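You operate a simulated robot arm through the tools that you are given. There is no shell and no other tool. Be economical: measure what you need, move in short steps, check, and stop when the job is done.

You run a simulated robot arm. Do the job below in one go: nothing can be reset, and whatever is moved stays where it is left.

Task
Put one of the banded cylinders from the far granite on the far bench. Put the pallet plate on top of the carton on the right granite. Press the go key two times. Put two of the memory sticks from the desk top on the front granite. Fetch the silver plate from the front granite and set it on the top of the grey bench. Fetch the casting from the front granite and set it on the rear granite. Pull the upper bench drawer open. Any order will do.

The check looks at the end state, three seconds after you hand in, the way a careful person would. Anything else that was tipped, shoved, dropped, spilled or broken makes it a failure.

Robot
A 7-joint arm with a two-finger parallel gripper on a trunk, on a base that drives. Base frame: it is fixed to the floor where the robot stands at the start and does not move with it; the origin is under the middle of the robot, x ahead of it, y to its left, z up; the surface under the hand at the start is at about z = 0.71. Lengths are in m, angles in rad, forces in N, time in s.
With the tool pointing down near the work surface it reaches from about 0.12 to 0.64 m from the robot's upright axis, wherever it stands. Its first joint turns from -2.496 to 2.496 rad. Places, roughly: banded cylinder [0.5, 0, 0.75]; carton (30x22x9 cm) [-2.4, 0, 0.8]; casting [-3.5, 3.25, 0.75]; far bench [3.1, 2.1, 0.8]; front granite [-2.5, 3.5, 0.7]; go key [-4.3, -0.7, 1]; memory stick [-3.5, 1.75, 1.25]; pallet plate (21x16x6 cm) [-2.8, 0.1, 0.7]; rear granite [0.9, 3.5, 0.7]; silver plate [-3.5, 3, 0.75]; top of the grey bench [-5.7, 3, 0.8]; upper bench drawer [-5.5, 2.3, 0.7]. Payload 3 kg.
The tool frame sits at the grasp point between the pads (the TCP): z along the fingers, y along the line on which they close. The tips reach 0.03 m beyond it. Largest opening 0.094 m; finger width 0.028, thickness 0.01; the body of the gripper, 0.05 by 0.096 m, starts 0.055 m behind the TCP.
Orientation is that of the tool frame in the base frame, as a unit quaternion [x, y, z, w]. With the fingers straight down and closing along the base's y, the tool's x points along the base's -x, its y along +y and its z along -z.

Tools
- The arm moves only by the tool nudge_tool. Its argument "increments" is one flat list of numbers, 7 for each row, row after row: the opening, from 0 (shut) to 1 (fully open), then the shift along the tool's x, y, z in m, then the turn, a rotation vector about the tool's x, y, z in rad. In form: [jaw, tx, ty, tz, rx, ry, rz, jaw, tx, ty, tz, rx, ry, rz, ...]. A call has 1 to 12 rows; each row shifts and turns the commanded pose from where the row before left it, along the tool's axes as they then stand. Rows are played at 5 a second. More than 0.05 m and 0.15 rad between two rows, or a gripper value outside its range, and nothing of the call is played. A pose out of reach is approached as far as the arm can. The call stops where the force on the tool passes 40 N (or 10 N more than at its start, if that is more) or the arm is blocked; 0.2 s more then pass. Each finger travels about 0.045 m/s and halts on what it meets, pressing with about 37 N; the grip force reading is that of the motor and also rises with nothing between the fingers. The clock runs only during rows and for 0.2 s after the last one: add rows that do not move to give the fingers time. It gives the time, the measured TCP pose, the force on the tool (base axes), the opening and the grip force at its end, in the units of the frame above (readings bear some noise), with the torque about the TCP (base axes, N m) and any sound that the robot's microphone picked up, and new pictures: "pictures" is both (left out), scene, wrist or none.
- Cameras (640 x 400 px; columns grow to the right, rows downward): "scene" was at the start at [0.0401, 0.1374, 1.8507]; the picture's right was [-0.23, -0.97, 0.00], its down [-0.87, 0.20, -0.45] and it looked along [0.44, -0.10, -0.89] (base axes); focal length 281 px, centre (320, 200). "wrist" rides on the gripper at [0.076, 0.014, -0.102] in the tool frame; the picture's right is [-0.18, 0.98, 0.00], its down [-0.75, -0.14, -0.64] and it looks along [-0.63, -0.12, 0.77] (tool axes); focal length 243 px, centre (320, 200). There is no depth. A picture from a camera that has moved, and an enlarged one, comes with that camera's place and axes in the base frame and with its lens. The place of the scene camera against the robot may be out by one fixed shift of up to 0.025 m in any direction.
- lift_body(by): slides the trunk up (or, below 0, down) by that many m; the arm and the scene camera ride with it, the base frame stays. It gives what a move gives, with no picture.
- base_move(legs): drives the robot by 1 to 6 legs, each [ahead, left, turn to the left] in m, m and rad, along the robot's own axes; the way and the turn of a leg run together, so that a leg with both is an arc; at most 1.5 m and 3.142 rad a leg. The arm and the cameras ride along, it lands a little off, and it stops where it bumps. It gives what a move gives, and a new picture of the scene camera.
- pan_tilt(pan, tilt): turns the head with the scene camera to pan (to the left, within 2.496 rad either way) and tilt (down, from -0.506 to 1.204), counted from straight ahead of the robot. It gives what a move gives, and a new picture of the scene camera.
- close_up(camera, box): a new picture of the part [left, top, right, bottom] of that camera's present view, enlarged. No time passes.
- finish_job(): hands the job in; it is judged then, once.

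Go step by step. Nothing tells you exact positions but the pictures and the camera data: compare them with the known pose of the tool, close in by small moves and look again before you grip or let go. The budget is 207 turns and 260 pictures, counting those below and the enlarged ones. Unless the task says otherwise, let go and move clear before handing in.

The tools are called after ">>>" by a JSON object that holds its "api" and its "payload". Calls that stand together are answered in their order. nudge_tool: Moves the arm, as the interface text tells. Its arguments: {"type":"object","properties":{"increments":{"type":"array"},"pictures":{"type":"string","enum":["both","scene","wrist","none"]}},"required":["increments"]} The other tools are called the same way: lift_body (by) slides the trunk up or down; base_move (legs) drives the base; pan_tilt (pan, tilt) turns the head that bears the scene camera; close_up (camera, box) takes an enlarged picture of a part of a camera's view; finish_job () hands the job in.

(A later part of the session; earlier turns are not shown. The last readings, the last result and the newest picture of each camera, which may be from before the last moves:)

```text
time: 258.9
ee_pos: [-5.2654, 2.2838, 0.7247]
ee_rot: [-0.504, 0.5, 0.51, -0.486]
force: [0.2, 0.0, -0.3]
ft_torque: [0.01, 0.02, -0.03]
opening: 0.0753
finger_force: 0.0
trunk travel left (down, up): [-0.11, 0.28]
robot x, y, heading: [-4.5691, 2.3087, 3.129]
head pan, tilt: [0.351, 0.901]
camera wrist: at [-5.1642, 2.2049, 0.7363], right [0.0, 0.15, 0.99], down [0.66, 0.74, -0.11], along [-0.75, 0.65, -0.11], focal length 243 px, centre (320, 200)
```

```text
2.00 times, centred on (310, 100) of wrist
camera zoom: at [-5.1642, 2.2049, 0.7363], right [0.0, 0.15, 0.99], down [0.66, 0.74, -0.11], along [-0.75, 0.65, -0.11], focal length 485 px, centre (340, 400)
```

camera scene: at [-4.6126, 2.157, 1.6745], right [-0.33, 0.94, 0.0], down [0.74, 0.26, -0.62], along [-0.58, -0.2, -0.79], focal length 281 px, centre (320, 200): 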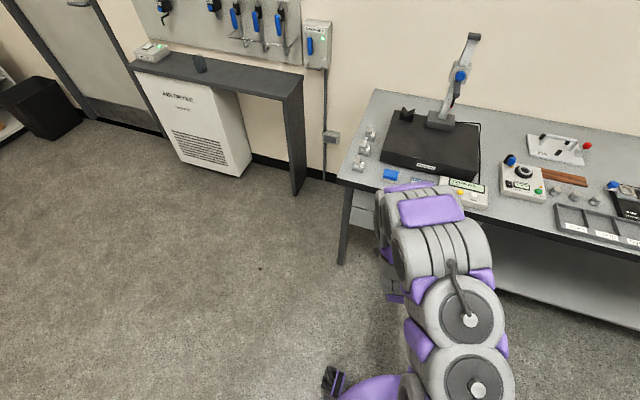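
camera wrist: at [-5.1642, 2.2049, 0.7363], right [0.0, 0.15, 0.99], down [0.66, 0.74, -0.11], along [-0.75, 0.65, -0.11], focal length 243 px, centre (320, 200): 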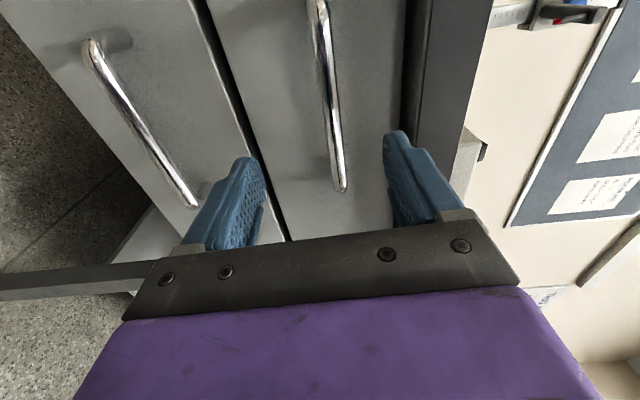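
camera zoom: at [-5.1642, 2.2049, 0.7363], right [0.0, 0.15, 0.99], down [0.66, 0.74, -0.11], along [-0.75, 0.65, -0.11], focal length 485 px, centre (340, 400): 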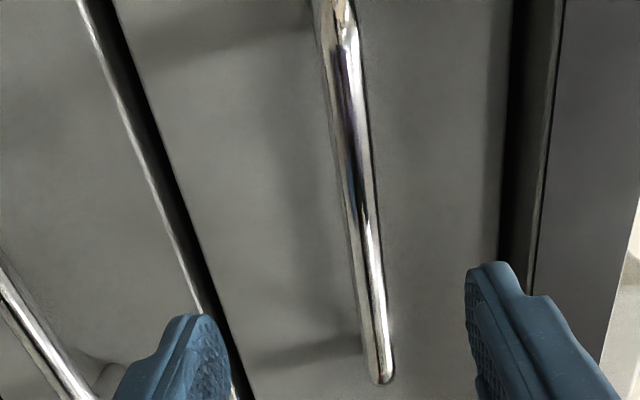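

>>> {"api": "nudge_tool", "payload": {"increments": [0.55, 0.003, 0.005, 0.03, 0, 0, 0, 0.55, 0, 0, 0.03, 0, 0, 0, 0.55, 0, 0, 0.02, 0, 0, 0, 0.55, 0, 0, 0, 0, 0, 0], "pictures": "wrist"}}

```text
time: 259.9
ee_pos: [-5.3437, 2.2817, 0.7298]
ee_rot: [-0.504, 0.5, 0.511, -0.486]
force: [0.6, -0.2, -0.7]
ft_torque: [-0.03, 0.01, 0.0]
opening: 0.0519
finger_force: 0.2
trunk travel left (down, up): [-0.11, 0.28]
robot x, y, heading: [-4.5718, 2.3141, 3.13]
head pan, tilt: [0.351, 0.901]
camera wrist: at [-5.2435, 2.2027, 0.7428], right [0.0, 0.16, 0.99], down [0.66, 0.74, -0.11], along [-0.75, 0.65, -0.11], focal length 243 px, centre (320, 200)
```

wrist: 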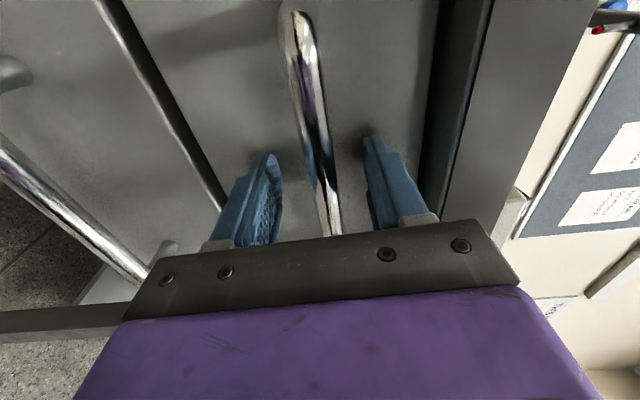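

>>> {"api": "nudge_tool", "payload": {"increments": [0, 0, 0, 0.006, 0, 0, 0, 0, 0, 0, 0, 0, 0, 0, 0, 0, 0, 0, 0, 0, 0, 0, 0, 0, 0, 0, 0, 0, 0, 0, 0, 0, 0, 0, 0], "pictures": "wrist"}}

```text
time: 260.5
ee_pos: [-5.3468, 2.2829, 0.7332]
ee_rot: [-0.503, 0.499, 0.512, -0.486]
force: [32.6, -0.7, 16.7]
ft_torque: [-0.36, -0.09, -0.23]
opening: 0.0186
finger_force: 20.4
trunk travel left (down, up): [-0.11, 0.28]
robot x, y, heading: [-4.5691, 2.3105, 3.133]
head pan, tilt: [0.351, 0.901]
stopped in row 3: the force on the tool passed its limit at 45 N (the readings are from after the stop); the commanded pose is now the measured one
camera wrist: at [-5.2458, 2.2027, 0.7451], right [0.0, 0.16, 0.99], down [0.66, 0.74, -0.12], along [-0.75, 0.65, -0.1], focal length 243 px, centre (320, 200)
```

wrist: 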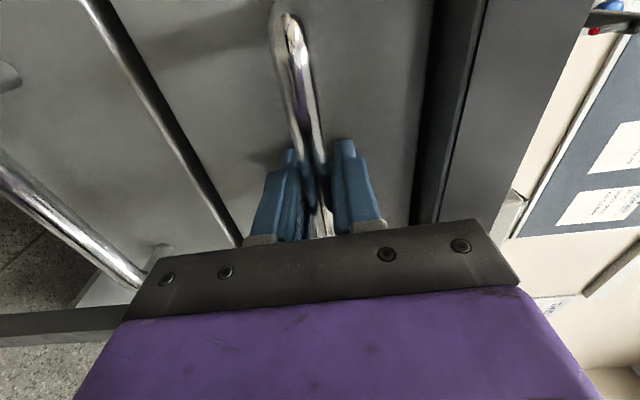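

The handle is gripped. I pull the drawer out in small steps.

>>> {"api": "nudge_tool", "payload": {"increments": [0, 0, 0, -0.004, 0, 0, 0, 0, 0, 0, 0, 0, 0, 0, 0, 0, 0, -0.02, 0, 0, 0, 0, 0, 0, -0.02, 0, 0, 0, 0, 0, 0, -0.02, 0, 0, 0, 0, 0, 0, -0.02, 0, 0, 0, 0, 0, 0, -0.02, 0, 0, 0, 0, 0, 0, -0.02, 0, 0, 0], "pictures": "wrist"}}

```text
time: 262.3
ee_pos: [-5.2249, 2.2814, 0.7333]
ee_rot: [-0.502, 0.499, 0.512, -0.487]
force: [1.5, 5.8, 29.5]
ft_torque: [-0.94, -0.31, -0.22]
opening: 0.0186
finger_force: 44.7
trunk travel left (down, up): [-0.11, 0.28]
robot x, y, heading: [-4.5665, 2.3142, 3.124]
head pan, tilt: [0.351, 0.901]
camera wrist: at [-5.1244, 2.2023, 0.7454], right [0.0, 0.16, 0.99], down [0.66, 0.74, -0.12], along [-0.75, 0.65, -0.1], focal length 243 px, centre (320, 200)
```

wrist: 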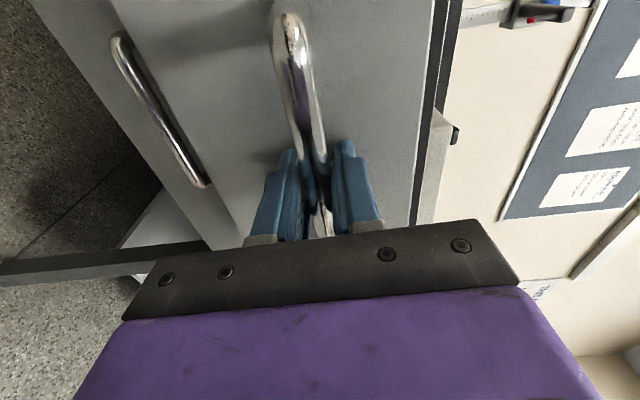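

>>> {"api": "nudge_tool", "payload": {"increments": [0, 0, 0.003, -0.02, 0, 0, 0, 0, 0, 0, -0.02, 0, 0, 0, 0, 0, 0, -0.02, 0, 0, 0, 0, 0, 0, -0.02, 0, 0, 0, 0, 0, 0, -0.02, 0, 0, 0, 0, 0, 0, -0.02, 0, 0, 0], "pictures": "both"}}

```text
time: 263.8
ee_pos: [-5.1053, 2.2828, 0.7332]
ee_rot: [-0.507, 0.506, 0.507, -0.479]
force: [0.8, 15.5, -25.5]
ft_torque: [-1.11, 0.57, 1.1]
opening: 0.0189
finger_force: 45.4
out of reach, approached as far as the arm can: row 6
trunk travel left (down, up): [-0.11, 0.28]
robot x, y, heading: [-4.5701, 2.3133, 3.129]
head pan, tilt: [0.351, 0.901]
stopped in row 6: the force on the tool passed its limit at 44 N (the readings are from after the stop); the commanded pose is now the measured one
camera scene: at [-4.6157, 2.1636, 1.6746], right [-0.33, 0.94, 0.0], down [0.74, 0.26, -0.62], along [-0.58, -0.21, -0.79], focal length 281 px, centre (320, 200)
camera wrist: at [-5.006, 2.2013, 0.7478], right [-0.02, 0.16, 0.99], down [0.67, 0.74, -0.1], along [-0.75, 0.66, -0.12], focal length 243 px, centre (320, 200)
```

scene: 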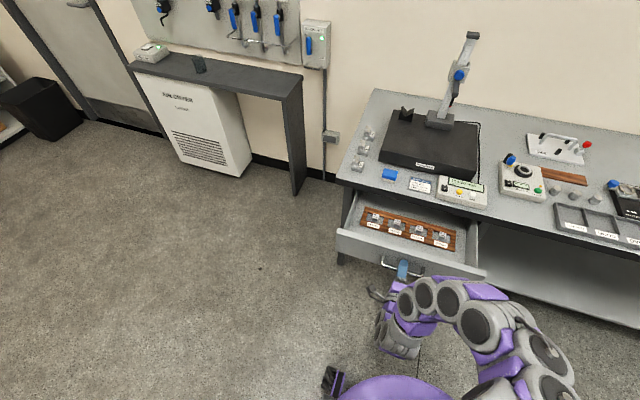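
wrist: 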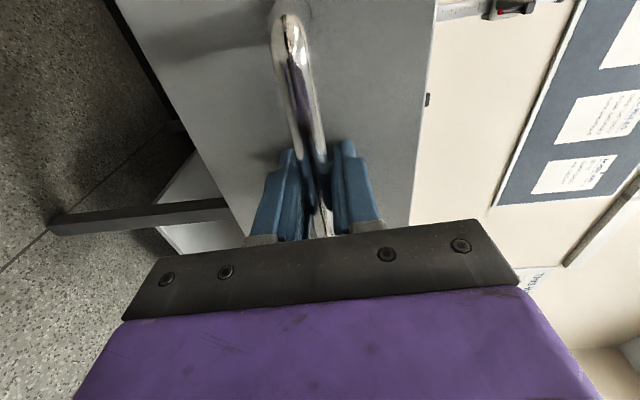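

The drawer is open about 0.24 m with contents visible. I ease it a little further with the base, then let go.

>>> {"api": "base_move", "payload": {"legs": [[-0.06, 0, 0]]}}

>>> {"api": "nudge_tool", "payload": {"increments": [0.3, 0, 0, 0, 0, 0, 0, 0.5, 0, 0, 0, 0, 0, 0, 0.6, 0, 0, 0, 0, 0, 0, 0.6, 0, 0, 0, 0, 0, 0], "pictures": "wrist"}}

```text
time: 264.7
ee_pos: [-5.0625, 2.2802, 0.7339]
ee_rot: [-0.508, 0.508, 0.506, -0.477]
force: [0.8, 5.5, -23.6]
ft_torque: [-1.09, 0.15, 0.43]
opening: 0.0187
finger_force: 44.9
trunk travel left (down, up): [-0.11, 0.28]
robot x, y, heading: [-4.5309, 2.311, 3.125]
head pan, tilt: [0.351, 0.901]
stopped in leg 1: the force on the tool passed its limit at 43 N (the readings are from after the stop); the commanded pose is now the measured one
camera scene: at [-4.5801, 2.1609, 1.6746], right [-0.33, 0.94, 0.0], down [0.74, 0.26, -0.62], along [-0.58, -0.21, -0.79], focal length 281 px, centre (320, 200)
```

scene: 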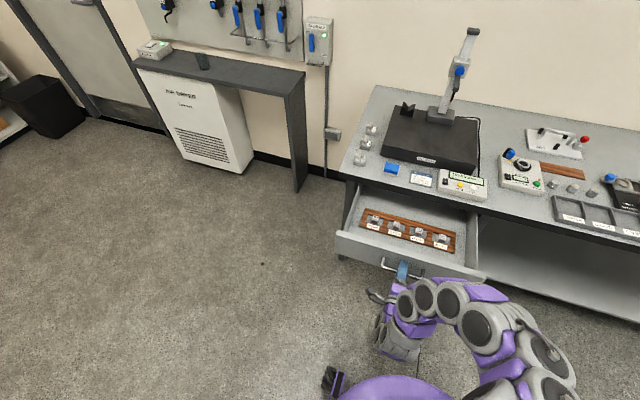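

```text
time: 265.7
ee_pos: [-5.064, 2.2799, 0.7358]
ee_rot: [-0.508, 0.505, 0.508, -0.478]
force: [0.2, -1.1, 0.5]
ft_torque: [0.0, -0.01, 0.01]
opening: 0.0566
finger_force: 0.0
trunk travel left (down, up): [-0.11, 0.28]
robot x, y, heading: [-4.5385, 2.3153, 3.124]
head pan, tilt: [0.351, 0.901]
camera wrist: at [-4.964, 2.1995, 0.7495], right [-0.02, 0.15, 0.99], down [0.67, 0.74, -0.1], along [-0.75, 0.66, -0.12], focal length 243 px, centre (320, 200)
```

wrist: 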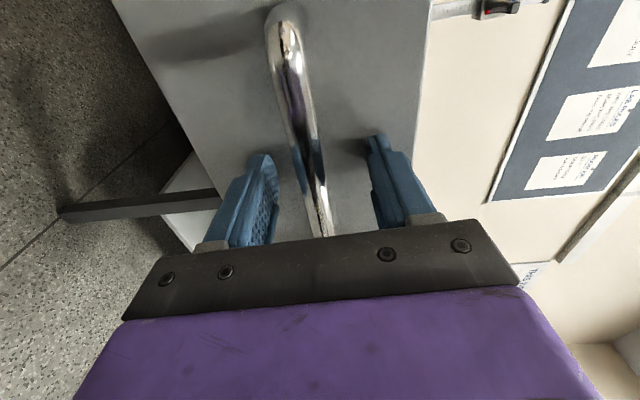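

Drawer open by ~0.28 m. I back away straight, raise the trunk and turn the tool down again.

>>> {"api": "base_move", "payload": {"legs": [[-0.3, 0, 0]]}}

>>> {"api": "lift_body", "payload": {"by": 0.27}}

>>> {"api": "nudge_tool", "payload": {"increments": [1, 0, 0, 0, 0.145, 0, 0, 1, 0, 0, 0, 0.145, 0, 0, 1, 0, 0, 0, 0.145, 0, 0, 1, 0, 0, 0, 0.145, 0, 0, 1, 0, 0, 0, 0.145, 0, 0, 1, 0, 0, 0, 0.145, 0, 0, 1, 0, 0, 0, 0.145, 0, 0, 1, 0, 0, 0, 0.145, 0, 0, 1, 0, 0, 0, 0.145, 0, 0, 1, 0, 0, 0, 0.145, 0, 0, 1, 0, 0, 0, 0.12, 0, 0], "pictures": "scene"}}

```text
time: 267.7
ee_pos: [-4.7618, 2.2771, 0.7367]
ee_rot: [-0.506, 0.507, 0.509, -0.477]
force: [1.1, 0.4, 0.4]
ft_torque: [-0.01, -0.01, 0.0]
opening: 0.0562
finger_force: 0.1
trunk travel left (down, up): [-0.11, 0.28]
robot x, y, heading: [-4.2319, 2.3114, 3.127]
head pan, tilt: [0.351, 0.901]
camera scene: at [-4.2762, 2.1541, 1.6746], right [-0.33, 0.95, 0.0], down [0.74, 0.26, -0.62], along [-0.59, -0.2, -0.78], focal length 281 px, centre (320, 200)
```

scene: 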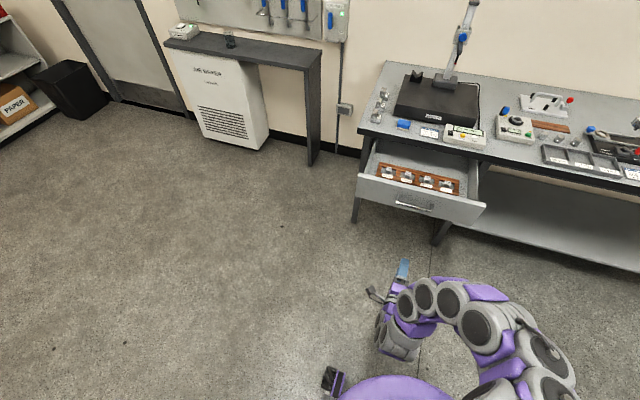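

```text
time: 270.5
ee_pos: [-4.7623, 2.2766, 1.0061]
ee_rot: [-0.505, 0.506, 0.51, -0.477]
force: [0.0, -0.1, -0.1]
ft_torque: [-0.01, 0.01, -0.04]
opening: 0.0564
finger_force: 0.1
trunk travel left (down, up): [-0.38, 0.01]
robot x, y, heading: [-4.2342, 2.3066, 3.13]
head pan, tilt: [0.351, 0.901]
```

```text
time: 272.9
ee_pos: [-4.7635, 2.2757, 1.0071]
ee_rot: [-0.695, 0.719, 0.002, 0.021]
force: [-0.6, 0.0, 0.5]
ft_torque: [-0.01, 0.0, -0.02]
opening: 0.0942
finger_force: 0.0
trunk travel left (down, up): [-0.38, 0.01]
robot x, y, heading: [-4.2311, 2.3103, 3.127]
head pan, tilt: [0.351, 0.901]
camera scene: at [-4.2794, 2.1516, 1.9444], right [-0.33, 0.94, 0.0], down [0.74, 0.26, -0.62], along [-0.58, -0.2, -0.79], focal length 281 px, centre (320, 200)
```

scene: 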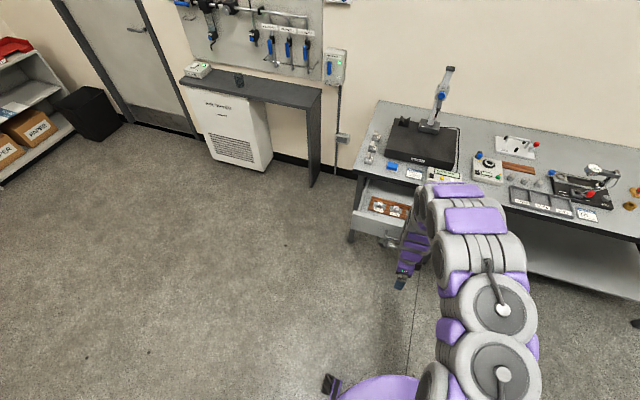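

Next: the second memory stick. I re-orient the tool, raise it, and drive back to the desk.

>>> {"api": "nudge_tool", "payload": {"increments": [1, 0, -0.01, -0.02, 0, 0, -0.145, 1, 0, -0.01, -0.02, 0, 0, -0.145, 1, 0, 0, -0.02, 0, 0, -0.145, 1, 0, 0, -0.02, 0, 0, -0.145, 1, 0, 0, -0.02, 0, 0, -0.145, 1, 0, 0, -0.02, 0, 0, -0.145, 1, 0, 0, -0.02, 0, 0, -0.145, 1, 0, 0, -0.02, 0, 0, -0.145, 1, 0, 0, -0.01, 0, 0, -0.145, 1, 0, 0, 0, 0, 0, -0.145, 1, 0, 0, 0, 0, 0, -0.12], "pictures": "none"}}

>>> {"api": "base_move", "payload": {"legs": [[0, 1.3, 0], [0, 0, -1.56], [0, -0.76, 0]]}}

>>> {"api": "nudge_tool", "payload": {"increments": [1, 0.03, 0, -0.01, 0, 0, 0], "pictures": "none"}}

```text
time: 275.3
ee_pos: [-4.7462, 2.2717, 1.1769]
ee_rot: [1.0, -0.017, 0.013, -0.017]
force: [-0.8, -0.4, 0.4]
ft_torque: [0.01, -0.01, -0.01]
opening: 0.094
finger_force: 0.0
trunk travel left (down, up): [-0.38, 0.01]
robot x, y, heading: [-4.2284, 2.3112, 3.12]
head pan, tilt: [0.351, 0.901]
```

```text
time: 289.1
ee_pos: [-3.5285, 1.5468, 1.1774]
ee_rot: [-0.69, 0.723, -0.021, 0.004]
force: [0.5, -0.1, -0.6]
ft_torque: [0.01, -0.03, -0.01]
opening: 0.0938
finger_force: 0.1
trunk travel left (down, up): [-0.38, 0.01]
robot x, y, heading: [-3.4949, 1.0297, 1.535]
head pan, tilt: [0.351, 0.901]
camera scene: at [-3.6705, 1.0951, 1.9434], right [0.95, 0.31, 0.01], down [0.25, -0.75, -0.62], along [-0.19, 0.59, -0.79], focal length 281 px, centre (320, 200)
```

scene: 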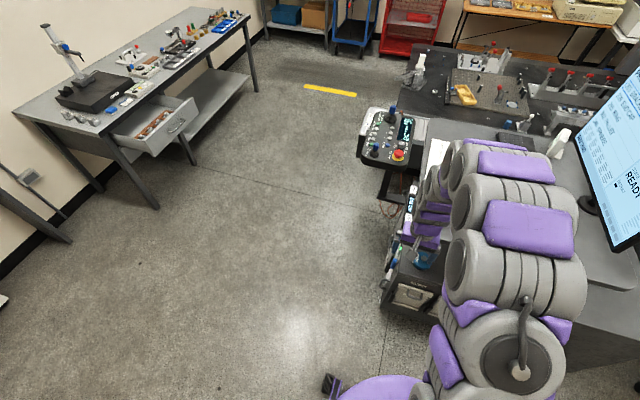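

```text
time: 289.5
ee_pos: [-3.5177, 1.5128, 1.1907]
ee_rot: [-0.689, 0.724, -0.017, 0.001]
force: [-0.1, 1.0, 0.1]
ft_torque: [-0.01, 0.02, -0.02]
opening: 0.0941
finger_force: 0.0
trunk travel left (down, up): [-0.38, 0.01]
robot x, y, heading: [-3.4947, 1.0311, 1.535]
head pan, tilt: [0.351, 0.901]
```

>>> {"api": "nudge_tool", "payload": {"increments": [1, 0.015, 0, -0.02, -0.025, -0.023, 0, 1, 0.02, 0, -0.01, 0, 0, -0.02], "pictures": "none"}}

>>> {"api": "base_move", "payload": {"legs": [[0.25, -0.07, 0.03]]}}

>>> {"api": "nudge_tool", "payload": {"increments": [1, 0, 0, 0, 0, 0, 0], "pictures": "wrist"}}

>>> {"api": "close_up", "payload": {"camera": "wrist", "box": [260, 120, 420, 240]}}

```text
time: 290.1
ee_pos: [-3.5275, 1.4811, 1.2191]
ee_rot: [-0.697, 0.717, -0.003, 0.002]
force: [0.4, 0.4, 0.9]
ft_torque: [-0.02, 0.01, 0.02]
opening: 0.0941
finger_force: 0.0
trunk travel left (down, up): [-0.38, 0.01]
robot x, y, heading: [-3.4954, 1.03, 1.54]
head pan, tilt: [0.351, 0.901]
```

```text
time: 292.0
ee_pos: [-3.4701, 1.7248, 1.2185]
ee_rot: [0.71, -0.704, 0.002, -0.002]
force: [0.1, -0.2, -0.8]
ft_torque: [-0.03, 0.0, 0.03]
opening: 0.094
finger_force: 0.0
trunk travel left (down, up): [-0.38, 0.01]
robot x, y, heading: [-3.4215, 1.2737, 1.57]
head pan, tilt: [0.351, 0.901]
camera scene: at [-3.5866, 1.3316, 1.9444], right [0.94, 0.35, 0.0], down [0.27, -0.74, -0.62], along [-0.21, 0.58, -0.79], focal length 281 px, centre (320, 200)
```

scene: 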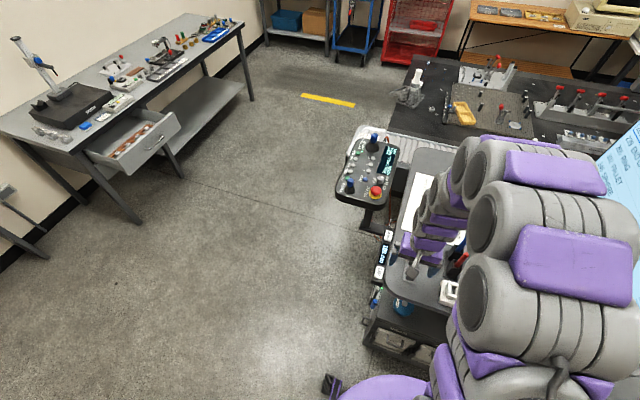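

```text
time: 292.4
ee_pos: [-3.47, 1.7224, 1.2184]
ee_rot: [0.71, -0.704, 0.001, -0.003]
force: [-0.1, -0.1, -0.2]
ft_torque: [0.02, -0.05, -0.03]
opening: 0.0938
finger_force: 0.0
trunk travel left (down, up): [-0.38, 0.01]
robot x, y, heading: [-3.4184, 1.2742, 1.569]
head pan, tilt: [0.351, 0.901]
camera wrist: at [-3.4842, 1.645, 1.3203], right [-0.98, 0.18, -0.01], down [0.13, 0.75, 0.64], along [0.12, 0.63, -0.77], focal length 243 px, centre (320, 200)
```

wrist: 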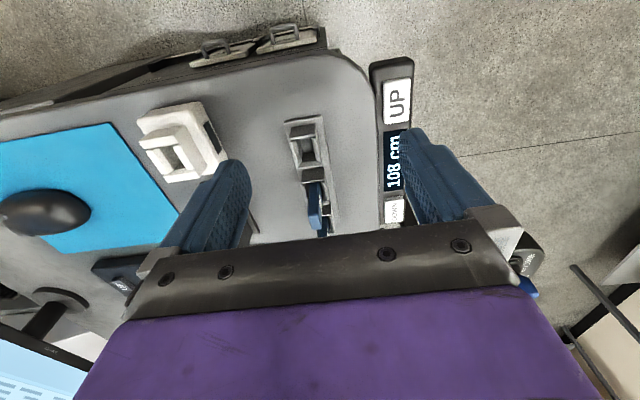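

```text
3.33 times, centred on (340, 180) of wrist
camera zoom: at [-3.4842, 1.645, 1.3203], right [-0.98, 0.18, -0.01], down [0.13, 0.75, 0.64], along [0.12, 0.63, -0.77], focal length 809 px, centre (253, 267)
```

zoom: 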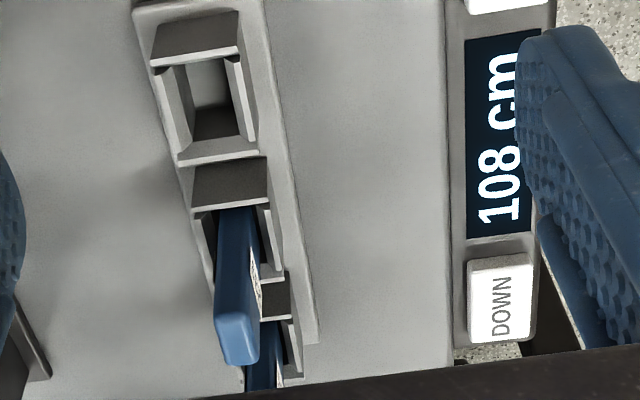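

Second stick top at (-3.4485, 1.807). I move over it, check, and descend.

>>> {"api": "nudge_tool", "payload": {"increments": [1, -0.04, -0.012, 0, 0, 0, 0, 1, -0.045, -0.01, 0, 0, 0, 0, 1, 0, 0, 0.02, 0, 0, 0], "pictures": "wrist"}}

>>> {"api": "close_up", "payload": {"camera": "wrist", "box": [240, 90, 420, 230]}}

```text
time: 293.2
ee_pos: [-3.4467, 1.8082, 1.1995]
ee_rot: [0.709, -0.705, 0.003, -0.002]
force: [-0.1, 0.2, 0.0]
ft_torque: [-0.01, 0.02, -0.03]
opening: 0.0943
finger_force: 0.1
trunk travel left (down, up): [-0.38, 0.01]
robot x, y, heading: [-3.424, 1.275, 1.573]
head pan, tilt: [0.351, 0.901]
camera wrist: at [-3.4621, 1.7302, 1.301], right [-0.98, 0.18, -0.01], down [0.13, 0.75, 0.64], along [0.12, 0.63, -0.77], focal length 243 px, centre (320, 200)
```

wrist: 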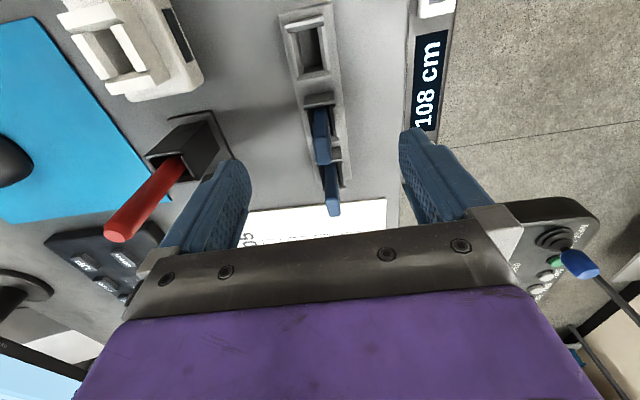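

```text
2.86 times, centred on (330, 160) of wrist
camera zoom: at [-3.4621, 1.7302, 1.301], right [-0.98, 0.18, -0.01], down [0.13, 0.75, 0.64], along [0.12, 0.63, -0.77], focal length 693 px, centre (291, 314)
```

zoom: 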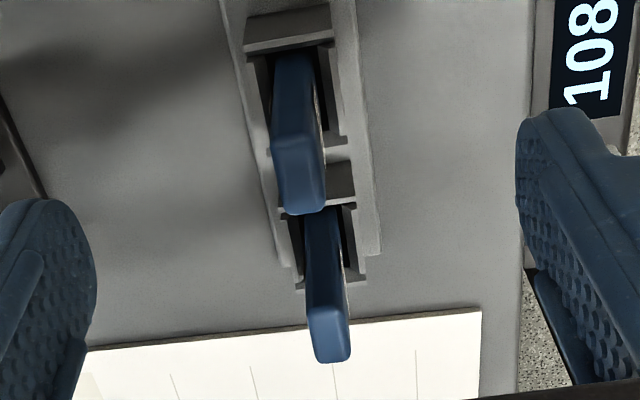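

>>> {"api": "nudge_tool", "payload": {"increments": [1, 0, 0.002, 0.02, 0, 0, 0, 1, 0, 0, 0.021, 0, 0, 0, 0, 0, 0, 0, 0, 0, 0, 0, 0, 0, 0, 0, 0, 0, 0, 0, 0, 0, 0, 0, 0, 0, 0, 0, 0, 0, 0, 0, 0, 0, 0, 0, 0, 0, 0, 0, 0, 0, 0, 0, 0, 0, 0, 0, 0, -0.02, 0, 0, 0, 0, 0, 0, -0.02, 0, 0, 0, 0, 0, 0, -0.025, 0, 0, 0], "pictures": "wrist"}}

```text
time: 295.6
ee_pos: [-3.4502, 1.8082, 1.2244]
ee_rot: [0.71, -0.704, 0.002, -0.002]
force: [-0.2, -0.2, -0.1]
ft_torque: [0.02, 0.01, -0.02]
opening: 0.0096
finger_force: 37.3
trunk travel left (down, up): [-0.38, 0.01]
robot x, y, heading: [-3.4222, 1.2748, 1.573]
head pan, tilt: [0.351, 0.901]
camera wrist: at [-3.465, 1.7303, 1.3257], right [-0.98, 0.18, -0.01], down [0.13, 0.75, 0.64], along [0.12, 0.63, -0.77], focal length 243 px, centre (320, 200)
```

wrist: 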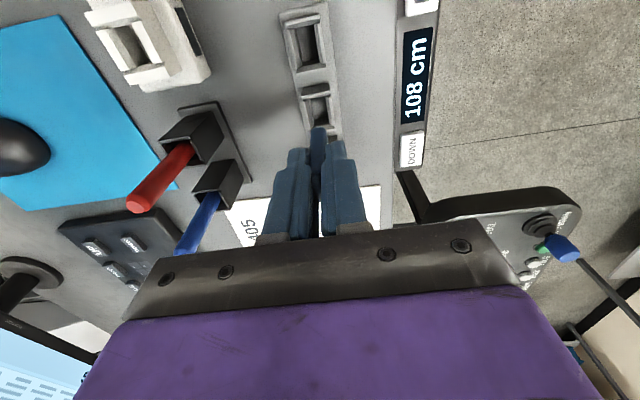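

Stick two is out. I drive round to the front granite; the place where the silver plate lay is now free.

>>> {"api": "base_move", "payload": {"legs": [[-0.3, 0, 0], [0, 0.93, 0], [1.4, 0, 0], [0.72, 0, 0], [0, 0, -1.57], [0.22, 0, 0]]}}

>>> {"api": "lift_body", "payload": {"by": -0.08}}

>>> {"api": "pan_tilt", "payload": {"pan": 0.2, "tilt": 0.9}}

```text
time: 317.3
ee_pos: [-3.5592, 3.1508, 1.223]
ee_rot: [-0.004, 1.0, -0.002, -0.002]
force: [1.0, 0.2, -0.4]
ft_torque: [0.0, 0.0, 0.01]
opening: 0.0097
finger_force: 37.0
trunk travel left (down, up): [-0.38, 0.01]
robot x, y, heading: [-4.0917, 3.1218, -0.002]
head pan, tilt: [0.351, 0.901]
camera scene: at [-4.0439, 3.2982, 1.9446], right [0.34, -0.94, 0.0], down [-0.74, -0.27, -0.62], along [0.58, 0.21, -0.79], focal length 281 px, centre (320, 200)
```

scene: 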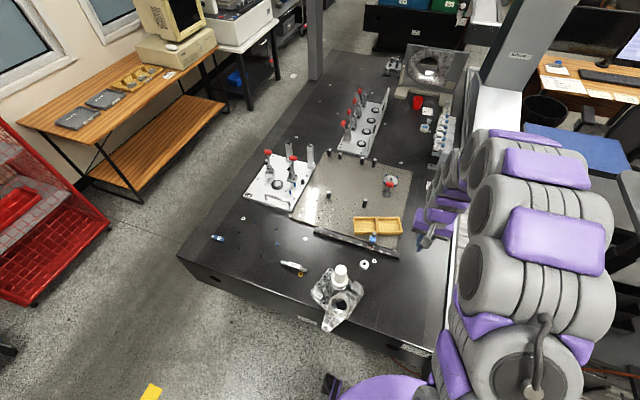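

```text
time: 318.5
ee_pos: [-3.5608, 3.15, 1.1434]
ee_rot: [-0.004, 1.0, -0.003, 0.0]
force: [0.8, 0.2, -0.4]
ft_torque: [0.0, 0.0, 0.0]
opening: 0.0091
finger_force: 36.8
trunk travel left (down, up): [-0.3, 0.09]
robot x, y, heading: [-4.0957, 3.1179, -0.001]
head pan, tilt: [0.351, 0.901]
```

```text
time: 319.2
ee_pos: [-3.5619, 3.151, 1.1429]
ee_rot: [-0.004, 1.0, -0.003, -0.001]
force: [0.1, 0.3, -0.2]
ft_torque: [0.0, -0.02, 0.0]
opening: 0.0095
finger_force: 37.1
trunk travel left (down, up): [-0.3, 0.09]
robot x, y, heading: [-4.0927, 3.1224, -0.003]
head pan, tilt: [0.201, 0.901]
camera scene: at [-4.0415, 3.289, 1.8645], right [0.2, -0.98, 0.0], down [-0.77, -0.16, -0.62], along [0.61, 0.12, -0.79], focal length 281 px, centre (320, 200)
```

scene: 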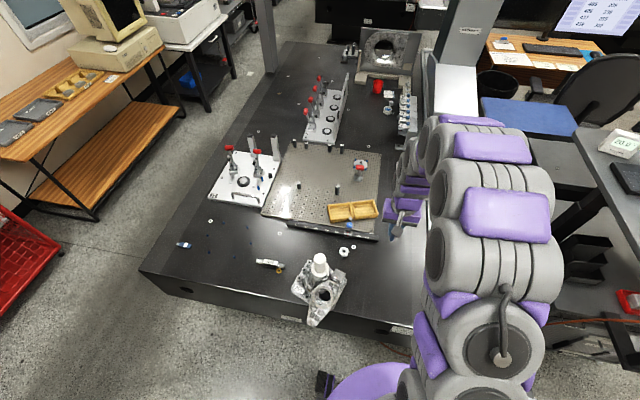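

>>> {"api": "nudge_tool", "payload": {"increments": [0, -0.01, -0.025, 0.04, 0, 0, 0, 0, -0.01, -0.025, 0.04, 0, 0, 0, 0, -0.01, -0.02, 0.04, 0, 0, 0, 0, -0.01, -0.01, 0.04, 0, 0, 0, 0, 0, 0, 0.045, 0, 0, 0, 0, 0, 0, 0.045, 0, 0, 0, 0, 0, 0, 0.045, 0, 0, 0, 0, 0, 0, 0.03, 0, 0, 0], "pictures": "both"}}

```text
time: 321.0
ee_pos: [-3.5214, 3.0679, 0.8187]
ee_rot: [-0.003, 1.0, -0.003, 0.001]
force: [-0.3, -0.5, -0.4]
ft_torque: [0.0, 0.02, -0.02]
opening: 0.0095
finger_force: 36.9
trunk travel left (down, up): [-0.3, 0.09]
robot x, y, heading: [-4.0909, 3.1232, 0.004]
head pan, tilt: [0.201, 0.901]
camera scene: at [-4.0399, 3.2881, 1.8646], right [0.2, -0.98, 0.0], down [-0.77, -0.16, -0.62], along [0.61, 0.12, -0.79], focal length 281 px, centre (320, 200)
camera wrist: at [-3.5973, 3.0813, 0.9199], right [0.18, 0.98, -0.01], down [0.75, -0.13, 0.64], along [0.63, -0.12, -0.77], focal length 243 px, centre (320, 200)
```

scene: 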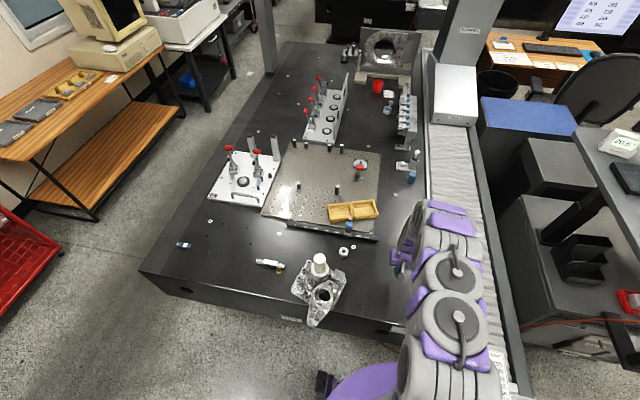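
wrist: 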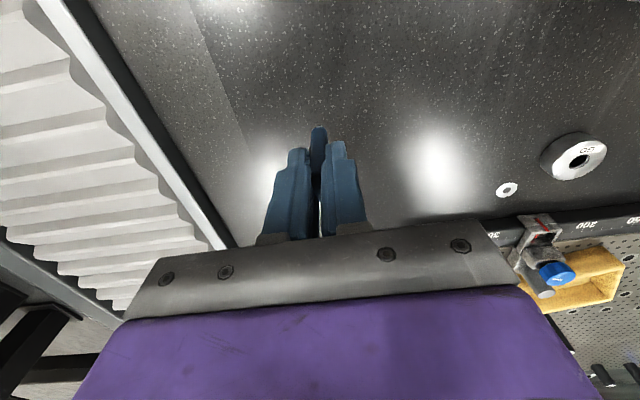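

>>> {"api": "nudge_tool", "payload": {"increments": [0, 0, 0.02, 0.015, 0, 0, 0, 0, 0, 0, 0.01, 0, 0, 0, 0, 0, 0, 0.003, 0, 0, 0, 0, 0, 0, 0.003, 0, 0, 0, 0, 0, 0, 0.003, 0, 0, 0, 0, 0, 0, 0.003, 0, 0, 0, 0, 0, 0, 0.003, 0, 0, 0], "pictures": "none"}}

>>> {"api": "nudge_tool", "payload": {"increments": [0, 0, 0, -0.001, 0, 0, 0, 0.2, 0, 0, 0, 0, 0, 0, 0.3, 0, 0, 0, 0, 0, 0, 0.4, 0, 0, 0, 0, 0, 0, 0.45, 0, 0, 0, 0, 0, 0], "pictures": "wrist"}}

```text
time: 322.6
ee_pos: [-3.5204, 3.0883, 0.7838]
ee_rot: [-0.003, 1.0, -0.004, 0.003]
force: [-9.2, 1.6, 31.3]
ft_torque: [0.1, 0.52, 0.0]
opening: 0.0097
finger_force: 37.1
trunk travel left (down, up): [-0.3, 0.09]
robot x, y, heading: [-4.0902, 3.1206, 0.006]
head pan, tilt: [0.201, 0.901]
stopped in row 7: the force on the tool passed its limit at 40 N (the readings are from after the stop); the commanded pose is now the measured one
```

```text
time: 323.9
ee_pos: [-3.5185, 3.0881, 0.7823]
ee_rot: [-0.003, 1.0, -0.003, 0.002]
force: [0.1, -1.3, 1.2]
ft_torque: [0.03, 0.02, 0.03]
opening: 0.0422
finger_force: 0.0
trunk travel left (down, up): [-0.3, 0.09]
robot x, y, heading: [-4.0921, 3.119, 0.006]
head pan, tilt: [0.201, 0.901]
camera wrist: at [-3.596, 3.1015, 0.8829], right [0.18, 0.98, -0.01], down [0.75, -0.13, 0.65], along [0.63, -0.12, -0.76], focal length 243 px, centre (320, 200)
```

wrist: 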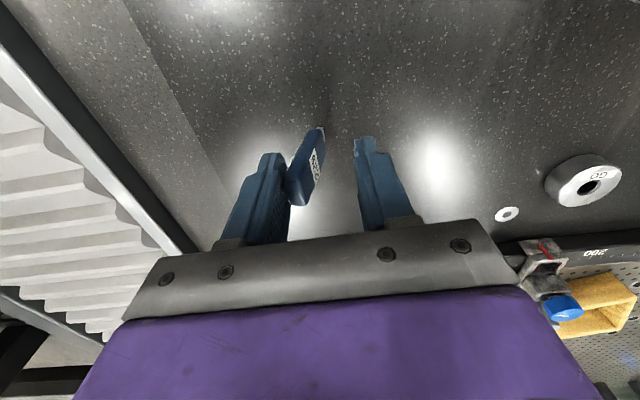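

>>> {"api": "nudge_tool", "payload": {"increments": [0.45, 0, 0, -0.001, 0, 0, 0, 0.45, 0, -0.008, 0, 0, 0, 0, 0.45, 0, -0.008, 0, 0, 0, 0, 0.45, 0, -0.008, 0, 0, 0, 0, 0.45, 0, -0.008, 0, 0, 0, 0, 0.45, 0, -0.006, 0, 0, 0, 0], "pictures": "wrist"}}

```text
time: 325.2
ee_pos: [-3.5176, 3.0496, 0.784]
ee_rot: [-0.003, 1.0, -0.002, 0.003]
force: [-0.1, -0.1, -0.3]
ft_torque: [-0.02, 0.0, 0.0]
opening: 0.0424
finger_force: 0.1
trunk travel left (down, up): [-0.3, 0.09]
robot x, y, heading: [-4.0928, 3.1211, -0.002]
head pan, tilt: [0.201, 0.901]
camera wrist: at [-3.5951, 3.0633, 0.8846], right [0.18, 0.98, -0.01], down [0.75, -0.13, 0.65], along [0.64, -0.12, -0.76], focal length 243 px, centre (320, 200)
```

wrist: 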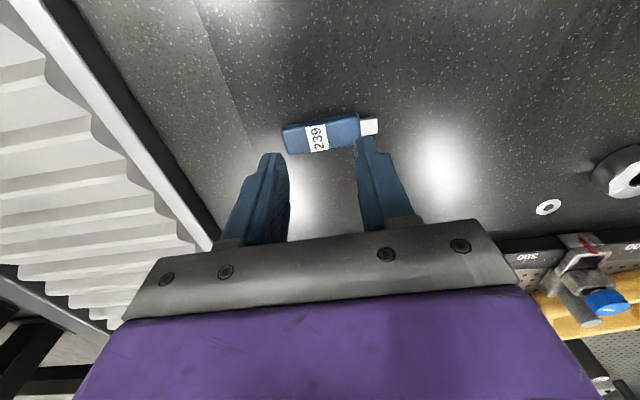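

Stick two lies flat. Now the casting: I raise high, retract, and shift the base left in front of it.

>>> {"api": "nudge_tool", "payload": {"increments": [0.6, 0, 0, -0.045, 0, 0, 0, 1, 0, 0, -0.045, 0, 0, 0, 1, 0, 0, -0.045, 0, 0, 0, 1, 0.02, 0, -0.045, 0, 0, 0, 1, 0.04, 0, -0.03, 0, 0, 0, 1, 0.04, 0, -0.03, 0, 0, 0, 1, 0.04, 0, -0.02, 0, 0, 0], "pictures": "none"}}

>>> {"api": "base_move", "payload": {"legs": [[-0.12, 0, 0], [0, 0.28, 0]]}}

>>> {"api": "nudge_tool", "payload": {"increments": [1, 0, 0, 0, 0, 0, 0], "pictures": "wrist"}}

>>> {"api": "close_up", "payload": {"camera": "wrist", "box": [220, 80, 460, 230]}}

```text
time: 326.9
ee_pos: [-3.6607, 3.0523, 1.0413]
ee_rot: [-0.003, 1.0, -0.004, 0.003]
force: [-0.2, -0.2, 0.3]
ft_torque: [0.01, 0.01, -0.01]
opening: 0.094
finger_force: 0.1
trunk travel left (down, up): [-0.3, 0.09]
robot x, y, heading: [-4.0964, 3.1232, 0.006]
head pan, tilt: [0.201, 0.901]
```

```text
time: 329.7
ee_pos: [-3.7829, 3.3134, 1.0401]
ee_rot: [-0.001, 1.0, 0.005, 0.002]
force: [0.2, -0.2, -0.3]
ft_torque: [0.01, 0.05, -0.01]
opening: 0.0938
finger_force: 0.1
trunk travel left (down, up): [-0.3, 0.09]
robot x, y, heading: [-4.2196, 3.398, 0.002]
head pan, tilt: [0.201, 0.901]
camera scene: at [-4.1637, 3.5425, 1.8665], right [0.2, -0.98, -0.01], down [-0.77, -0.15, -0.62], along [0.61, 0.13, -0.78], focal length 281 px, centre (320, 200)
```

scene: 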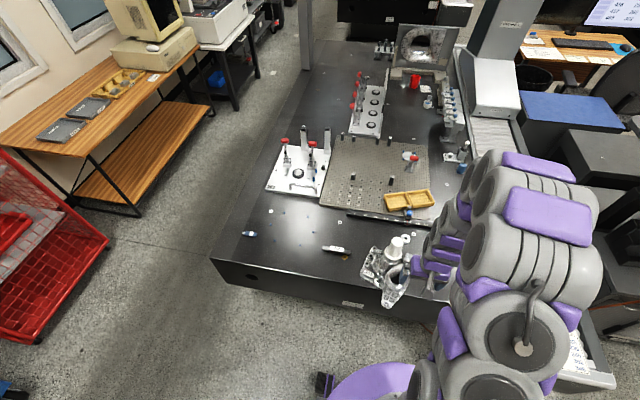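

```text
time: 330.1
ee_pos: [-3.784, 3.3391, 1.0435]
ee_rot: [-0.003, 1.0, -0.006, 0.003]
force: [0.2, -0.3, -0.3]
ft_torque: [-0.02, 0.04, 0.02]
opening: 0.094
finger_force: 0.1
trunk travel left (down, up): [-0.3, 0.09]
robot x, y, heading: [-4.214, 3.4034, -0.001]
head pan, tilt: [0.201, 0.901]
camera wrist: at [-3.861, 3.3542, 1.1434], right [0.18, 0.98, -0.01], down [0.75, -0.13, 0.65], along [0.64, -0.12, -0.76], focal length 243 px, centre (320, 200)
```

wrist: 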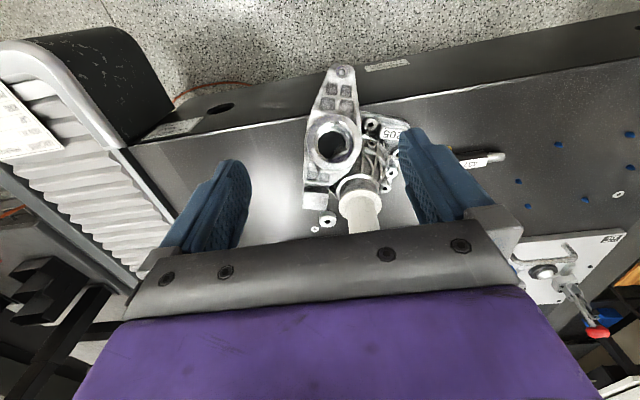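

```text
2.67 times, centred on (340, 155) of wrist
camera zoom: at [-3.861, 3.3542, 1.1434], right [0.18, 0.98, -0.01], down [0.75, -0.13, 0.65], along [0.64, -0.12, -0.76], focal length 647 px, centre (267, 320)
```

zoom: 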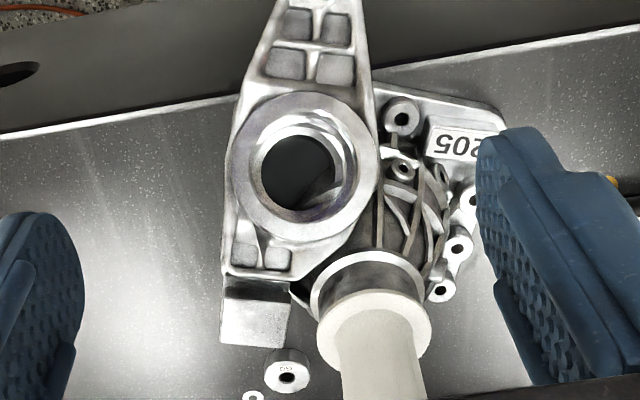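

>>> {"api": "close_up", "payload": {"camera": "scene", "box": [330, 210, 470, 320]}}

>>> {"api": "nudge_tool", "payload": {"increments": [1, 0.04, 0, 0, 0, 0, 0, 1, 0, 0, -0.03, 0, 0, 0], "pictures": "wrist"}}

```text
3.64 times, centred on (400, 265) of scene
camera zoom: at [-4.1637, 3.5825, 1.8634], right [0.2, -0.98, 0.01], down [-0.77, -0.16, -0.62], along [0.61, 0.12, -0.79], focal length 1023 px, centre (29, -36)
```

zoom: 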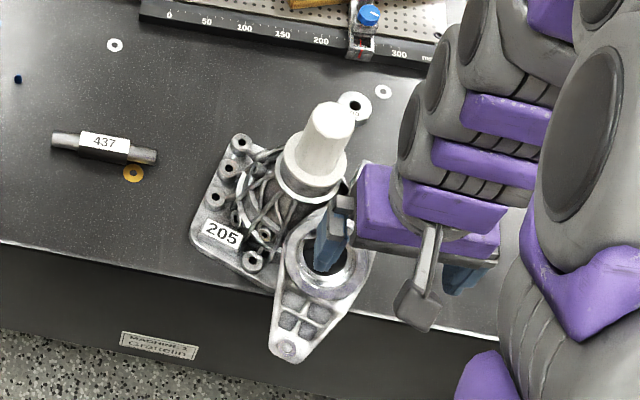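

```text
time: 330.7
ee_pos: [-3.824, 3.3198, 1.0717]
ee_rot: [0.0, 1.0, 0.002, 0.003]
force: [0.8, 0.4, -0.7]
ft_torque: [0.03, -0.06, -0.04]
opening: 0.0938
finger_force: 0.1
trunk travel left (down, up): [-0.3, 0.09]
robot x, y, heading: [-4.2158, 3.3976, 0.003]
head pan, tilt: [0.201, 0.901]
camera wrist: at [-3.9008, 3.3327, 1.1734], right [0.18, 0.98, 0.0], down [0.75, -0.14, 0.65], along [0.64, -0.12, -0.76], focal length 243 px, centre (320, 200)
```

wrist: 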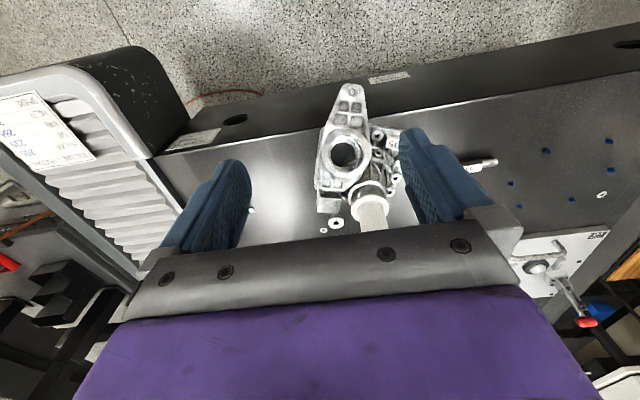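

The casting's post is at about (-3.562, 3.371), roughly from z 0.80 to 0.90, ~5 cm thick. I move closer and over it.

>>> {"api": "base_move", "payload": {"legs": [[0.1, 0, 0]]}}

>>> {"api": "nudge_tool", "payload": {"increments": [1, -0.04, 0.01, 0, 0, 0, 0, 1, -0.04, 0.01, 0, 0, 0, 0, 1, -0.03, 0.01, 0, 0, 0, 0, 1, 0, 0, 0, 0, 0, 0, 1, 0, 0, 0, 0, 0, 0], "pictures": "wrist"}}

```text
time: 331.8
ee_pos: [-3.7207, 3.3386, 1.0722]
ee_rot: [-0.002, 1.0, -0.005, 0.002]
force: [-0.4, 0.0, 0.0]
ft_torque: [-0.02, -0.03, 0.04]
opening: 0.0941
finger_force: 0.0
trunk travel left (down, up): [-0.3, 0.09]
robot x, y, heading: [-4.1134, 3.401, -0.001]
head pan, tilt: [0.201, 0.901]
camera scene: at [-4.0613, 3.5827, 1.8634], right [0.2, -0.98, 0.01], down [-0.77, -0.16, -0.62], along [0.61, 0.12, -0.79], focal length 281 px, centre (320, 200)
```

scene: 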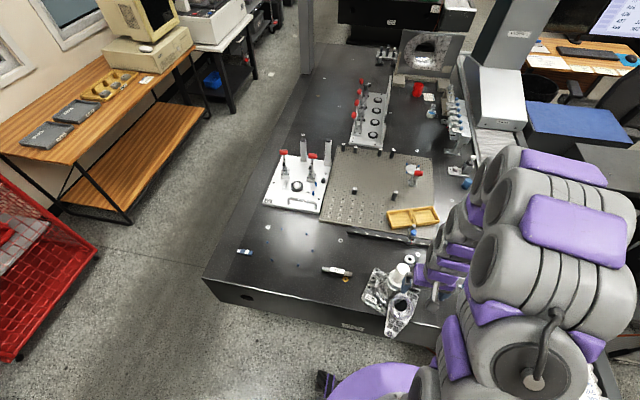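

```text
time: 333.0
ee_pos: [-3.6116, 3.3584, 1.0733]
ee_rot: [-0.002, 1.0, 0.0, 0.003]
force: [0.0, 0.6, 0.0]
ft_torque: [0.02, 0.01, -0.01]
opening: 0.0943
finger_force: 0.1
trunk travel left (down, up): [-0.3, 0.09]
robot x, y, heading: [-4.114, 3.4032, 0.001]
head pan, tilt: [0.201, 0.901]
camera wrist: at [-3.6888, 3.371, 1.1742], right [0.18, 0.98, 0.0], down [0.75, -0.14, 0.65], along [0.64, -0.12, -0.76], focal length 243 px, centre (320, 200)
```

wrist: 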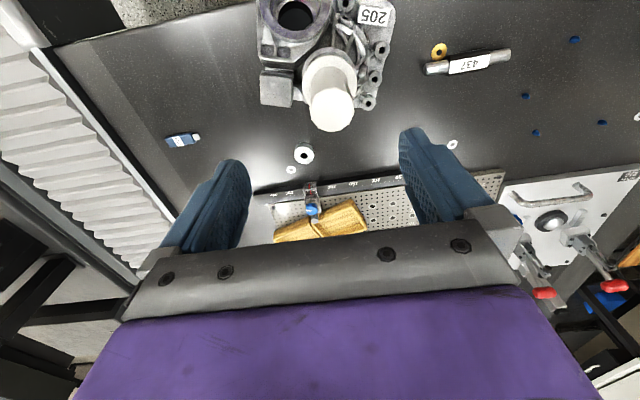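

>>> {"api": "close_up", "payload": {"camera": "wrist", "box": [230, 0, 430, 150]}}

```text
2.67 times, centred on (330, 75) of wrist
camera zoom: at [-3.6888, 3.371, 1.1742], right [0.18, 0.98, 0.0], down [0.75, -0.14, 0.65], along [0.64, -0.12, -0.76], focal length 647 px, centre (293, 533)
```

zoom: 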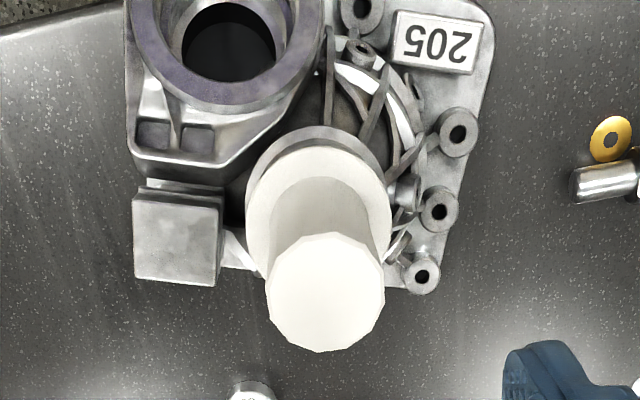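

From two wrist views the post is at (-3.608, 3.367), z 0.86–0.955, 39 mm diameter. I align and descend partway.

>>> {"api": "nudge_tool", "payload": {"increments": [1, -0.003, 0.009, 0.02, 0, 0, 0, 1, 0, 0, 0.03, 0, 0, 0, 1, 0, 0, 0.025, 0, 0, 0, 1, 0, 0, 0, 0, 0, 0], "pictures": "wrist"}}

```text
time: 334.0
ee_pos: [-3.6091, 3.3668, 0.9992]
ee_rot: [-0.003, 1.0, -0.001, 0.003]
force: [0.5, -0.3, -0.3]
ft_torque: [0.0, -0.02, 0.03]
opening: 0.094
finger_force: 0.1
trunk travel left (down, up): [-0.3, 0.09]
robot x, y, heading: [-4.1144, 3.3989, 0.004]
head pan, tilt: [0.201, 0.901]
camera wrist: at [-3.6867, 3.3796, 1.1003], right [0.18, 0.98, 0.0], down [0.75, -0.14, 0.65], along [0.64, -0.12, -0.76], focal length 243 px, centre (320, 200)
```

wrist: 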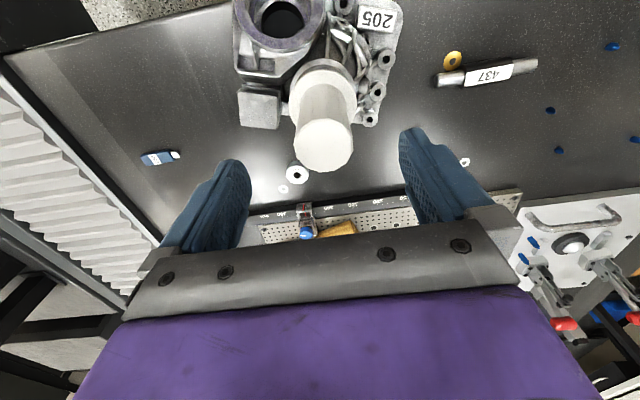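

>>> {"api": "nudge_tool", "payload": {"increments": [1, -0.003, 0.001, 0.03, 0, 0, 0, 1, 0, 0, 0.03, 0, 0, 0, 1, 0, 0, 0.015, 0, 0, 0, 1, 0, 0, 0.006, 0, 0, 0, 1, 0, 0, 0.006, 0, 0, 0], "pictures": "wrist"}}

```text
time: 335.2
ee_pos: [-3.6057, 3.3709, 0.9126]
ee_rot: [-0.002, 1.0, -0.001, 0.002]
force: [1.0, -0.1, -0.3]
ft_torque: [-0.01, -0.01, -0.01]
opening: 0.0939
finger_force: 0.1
trunk travel left (down, up): [-0.3, 0.09]
robot x, y, heading: [-4.1125, 3.403, 0.004]
head pan, tilt: [0.201, 0.901]
camera wrist: at [-3.6831, 3.3848, 1.0128], right [0.18, 0.98, 0.0], down [0.75, -0.13, 0.65], along [0.64, -0.12, -0.76], focal length 243 px, centre (320, 200)
```

wrist: 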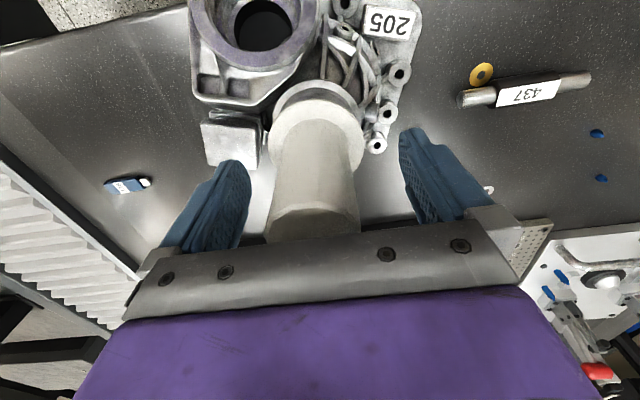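

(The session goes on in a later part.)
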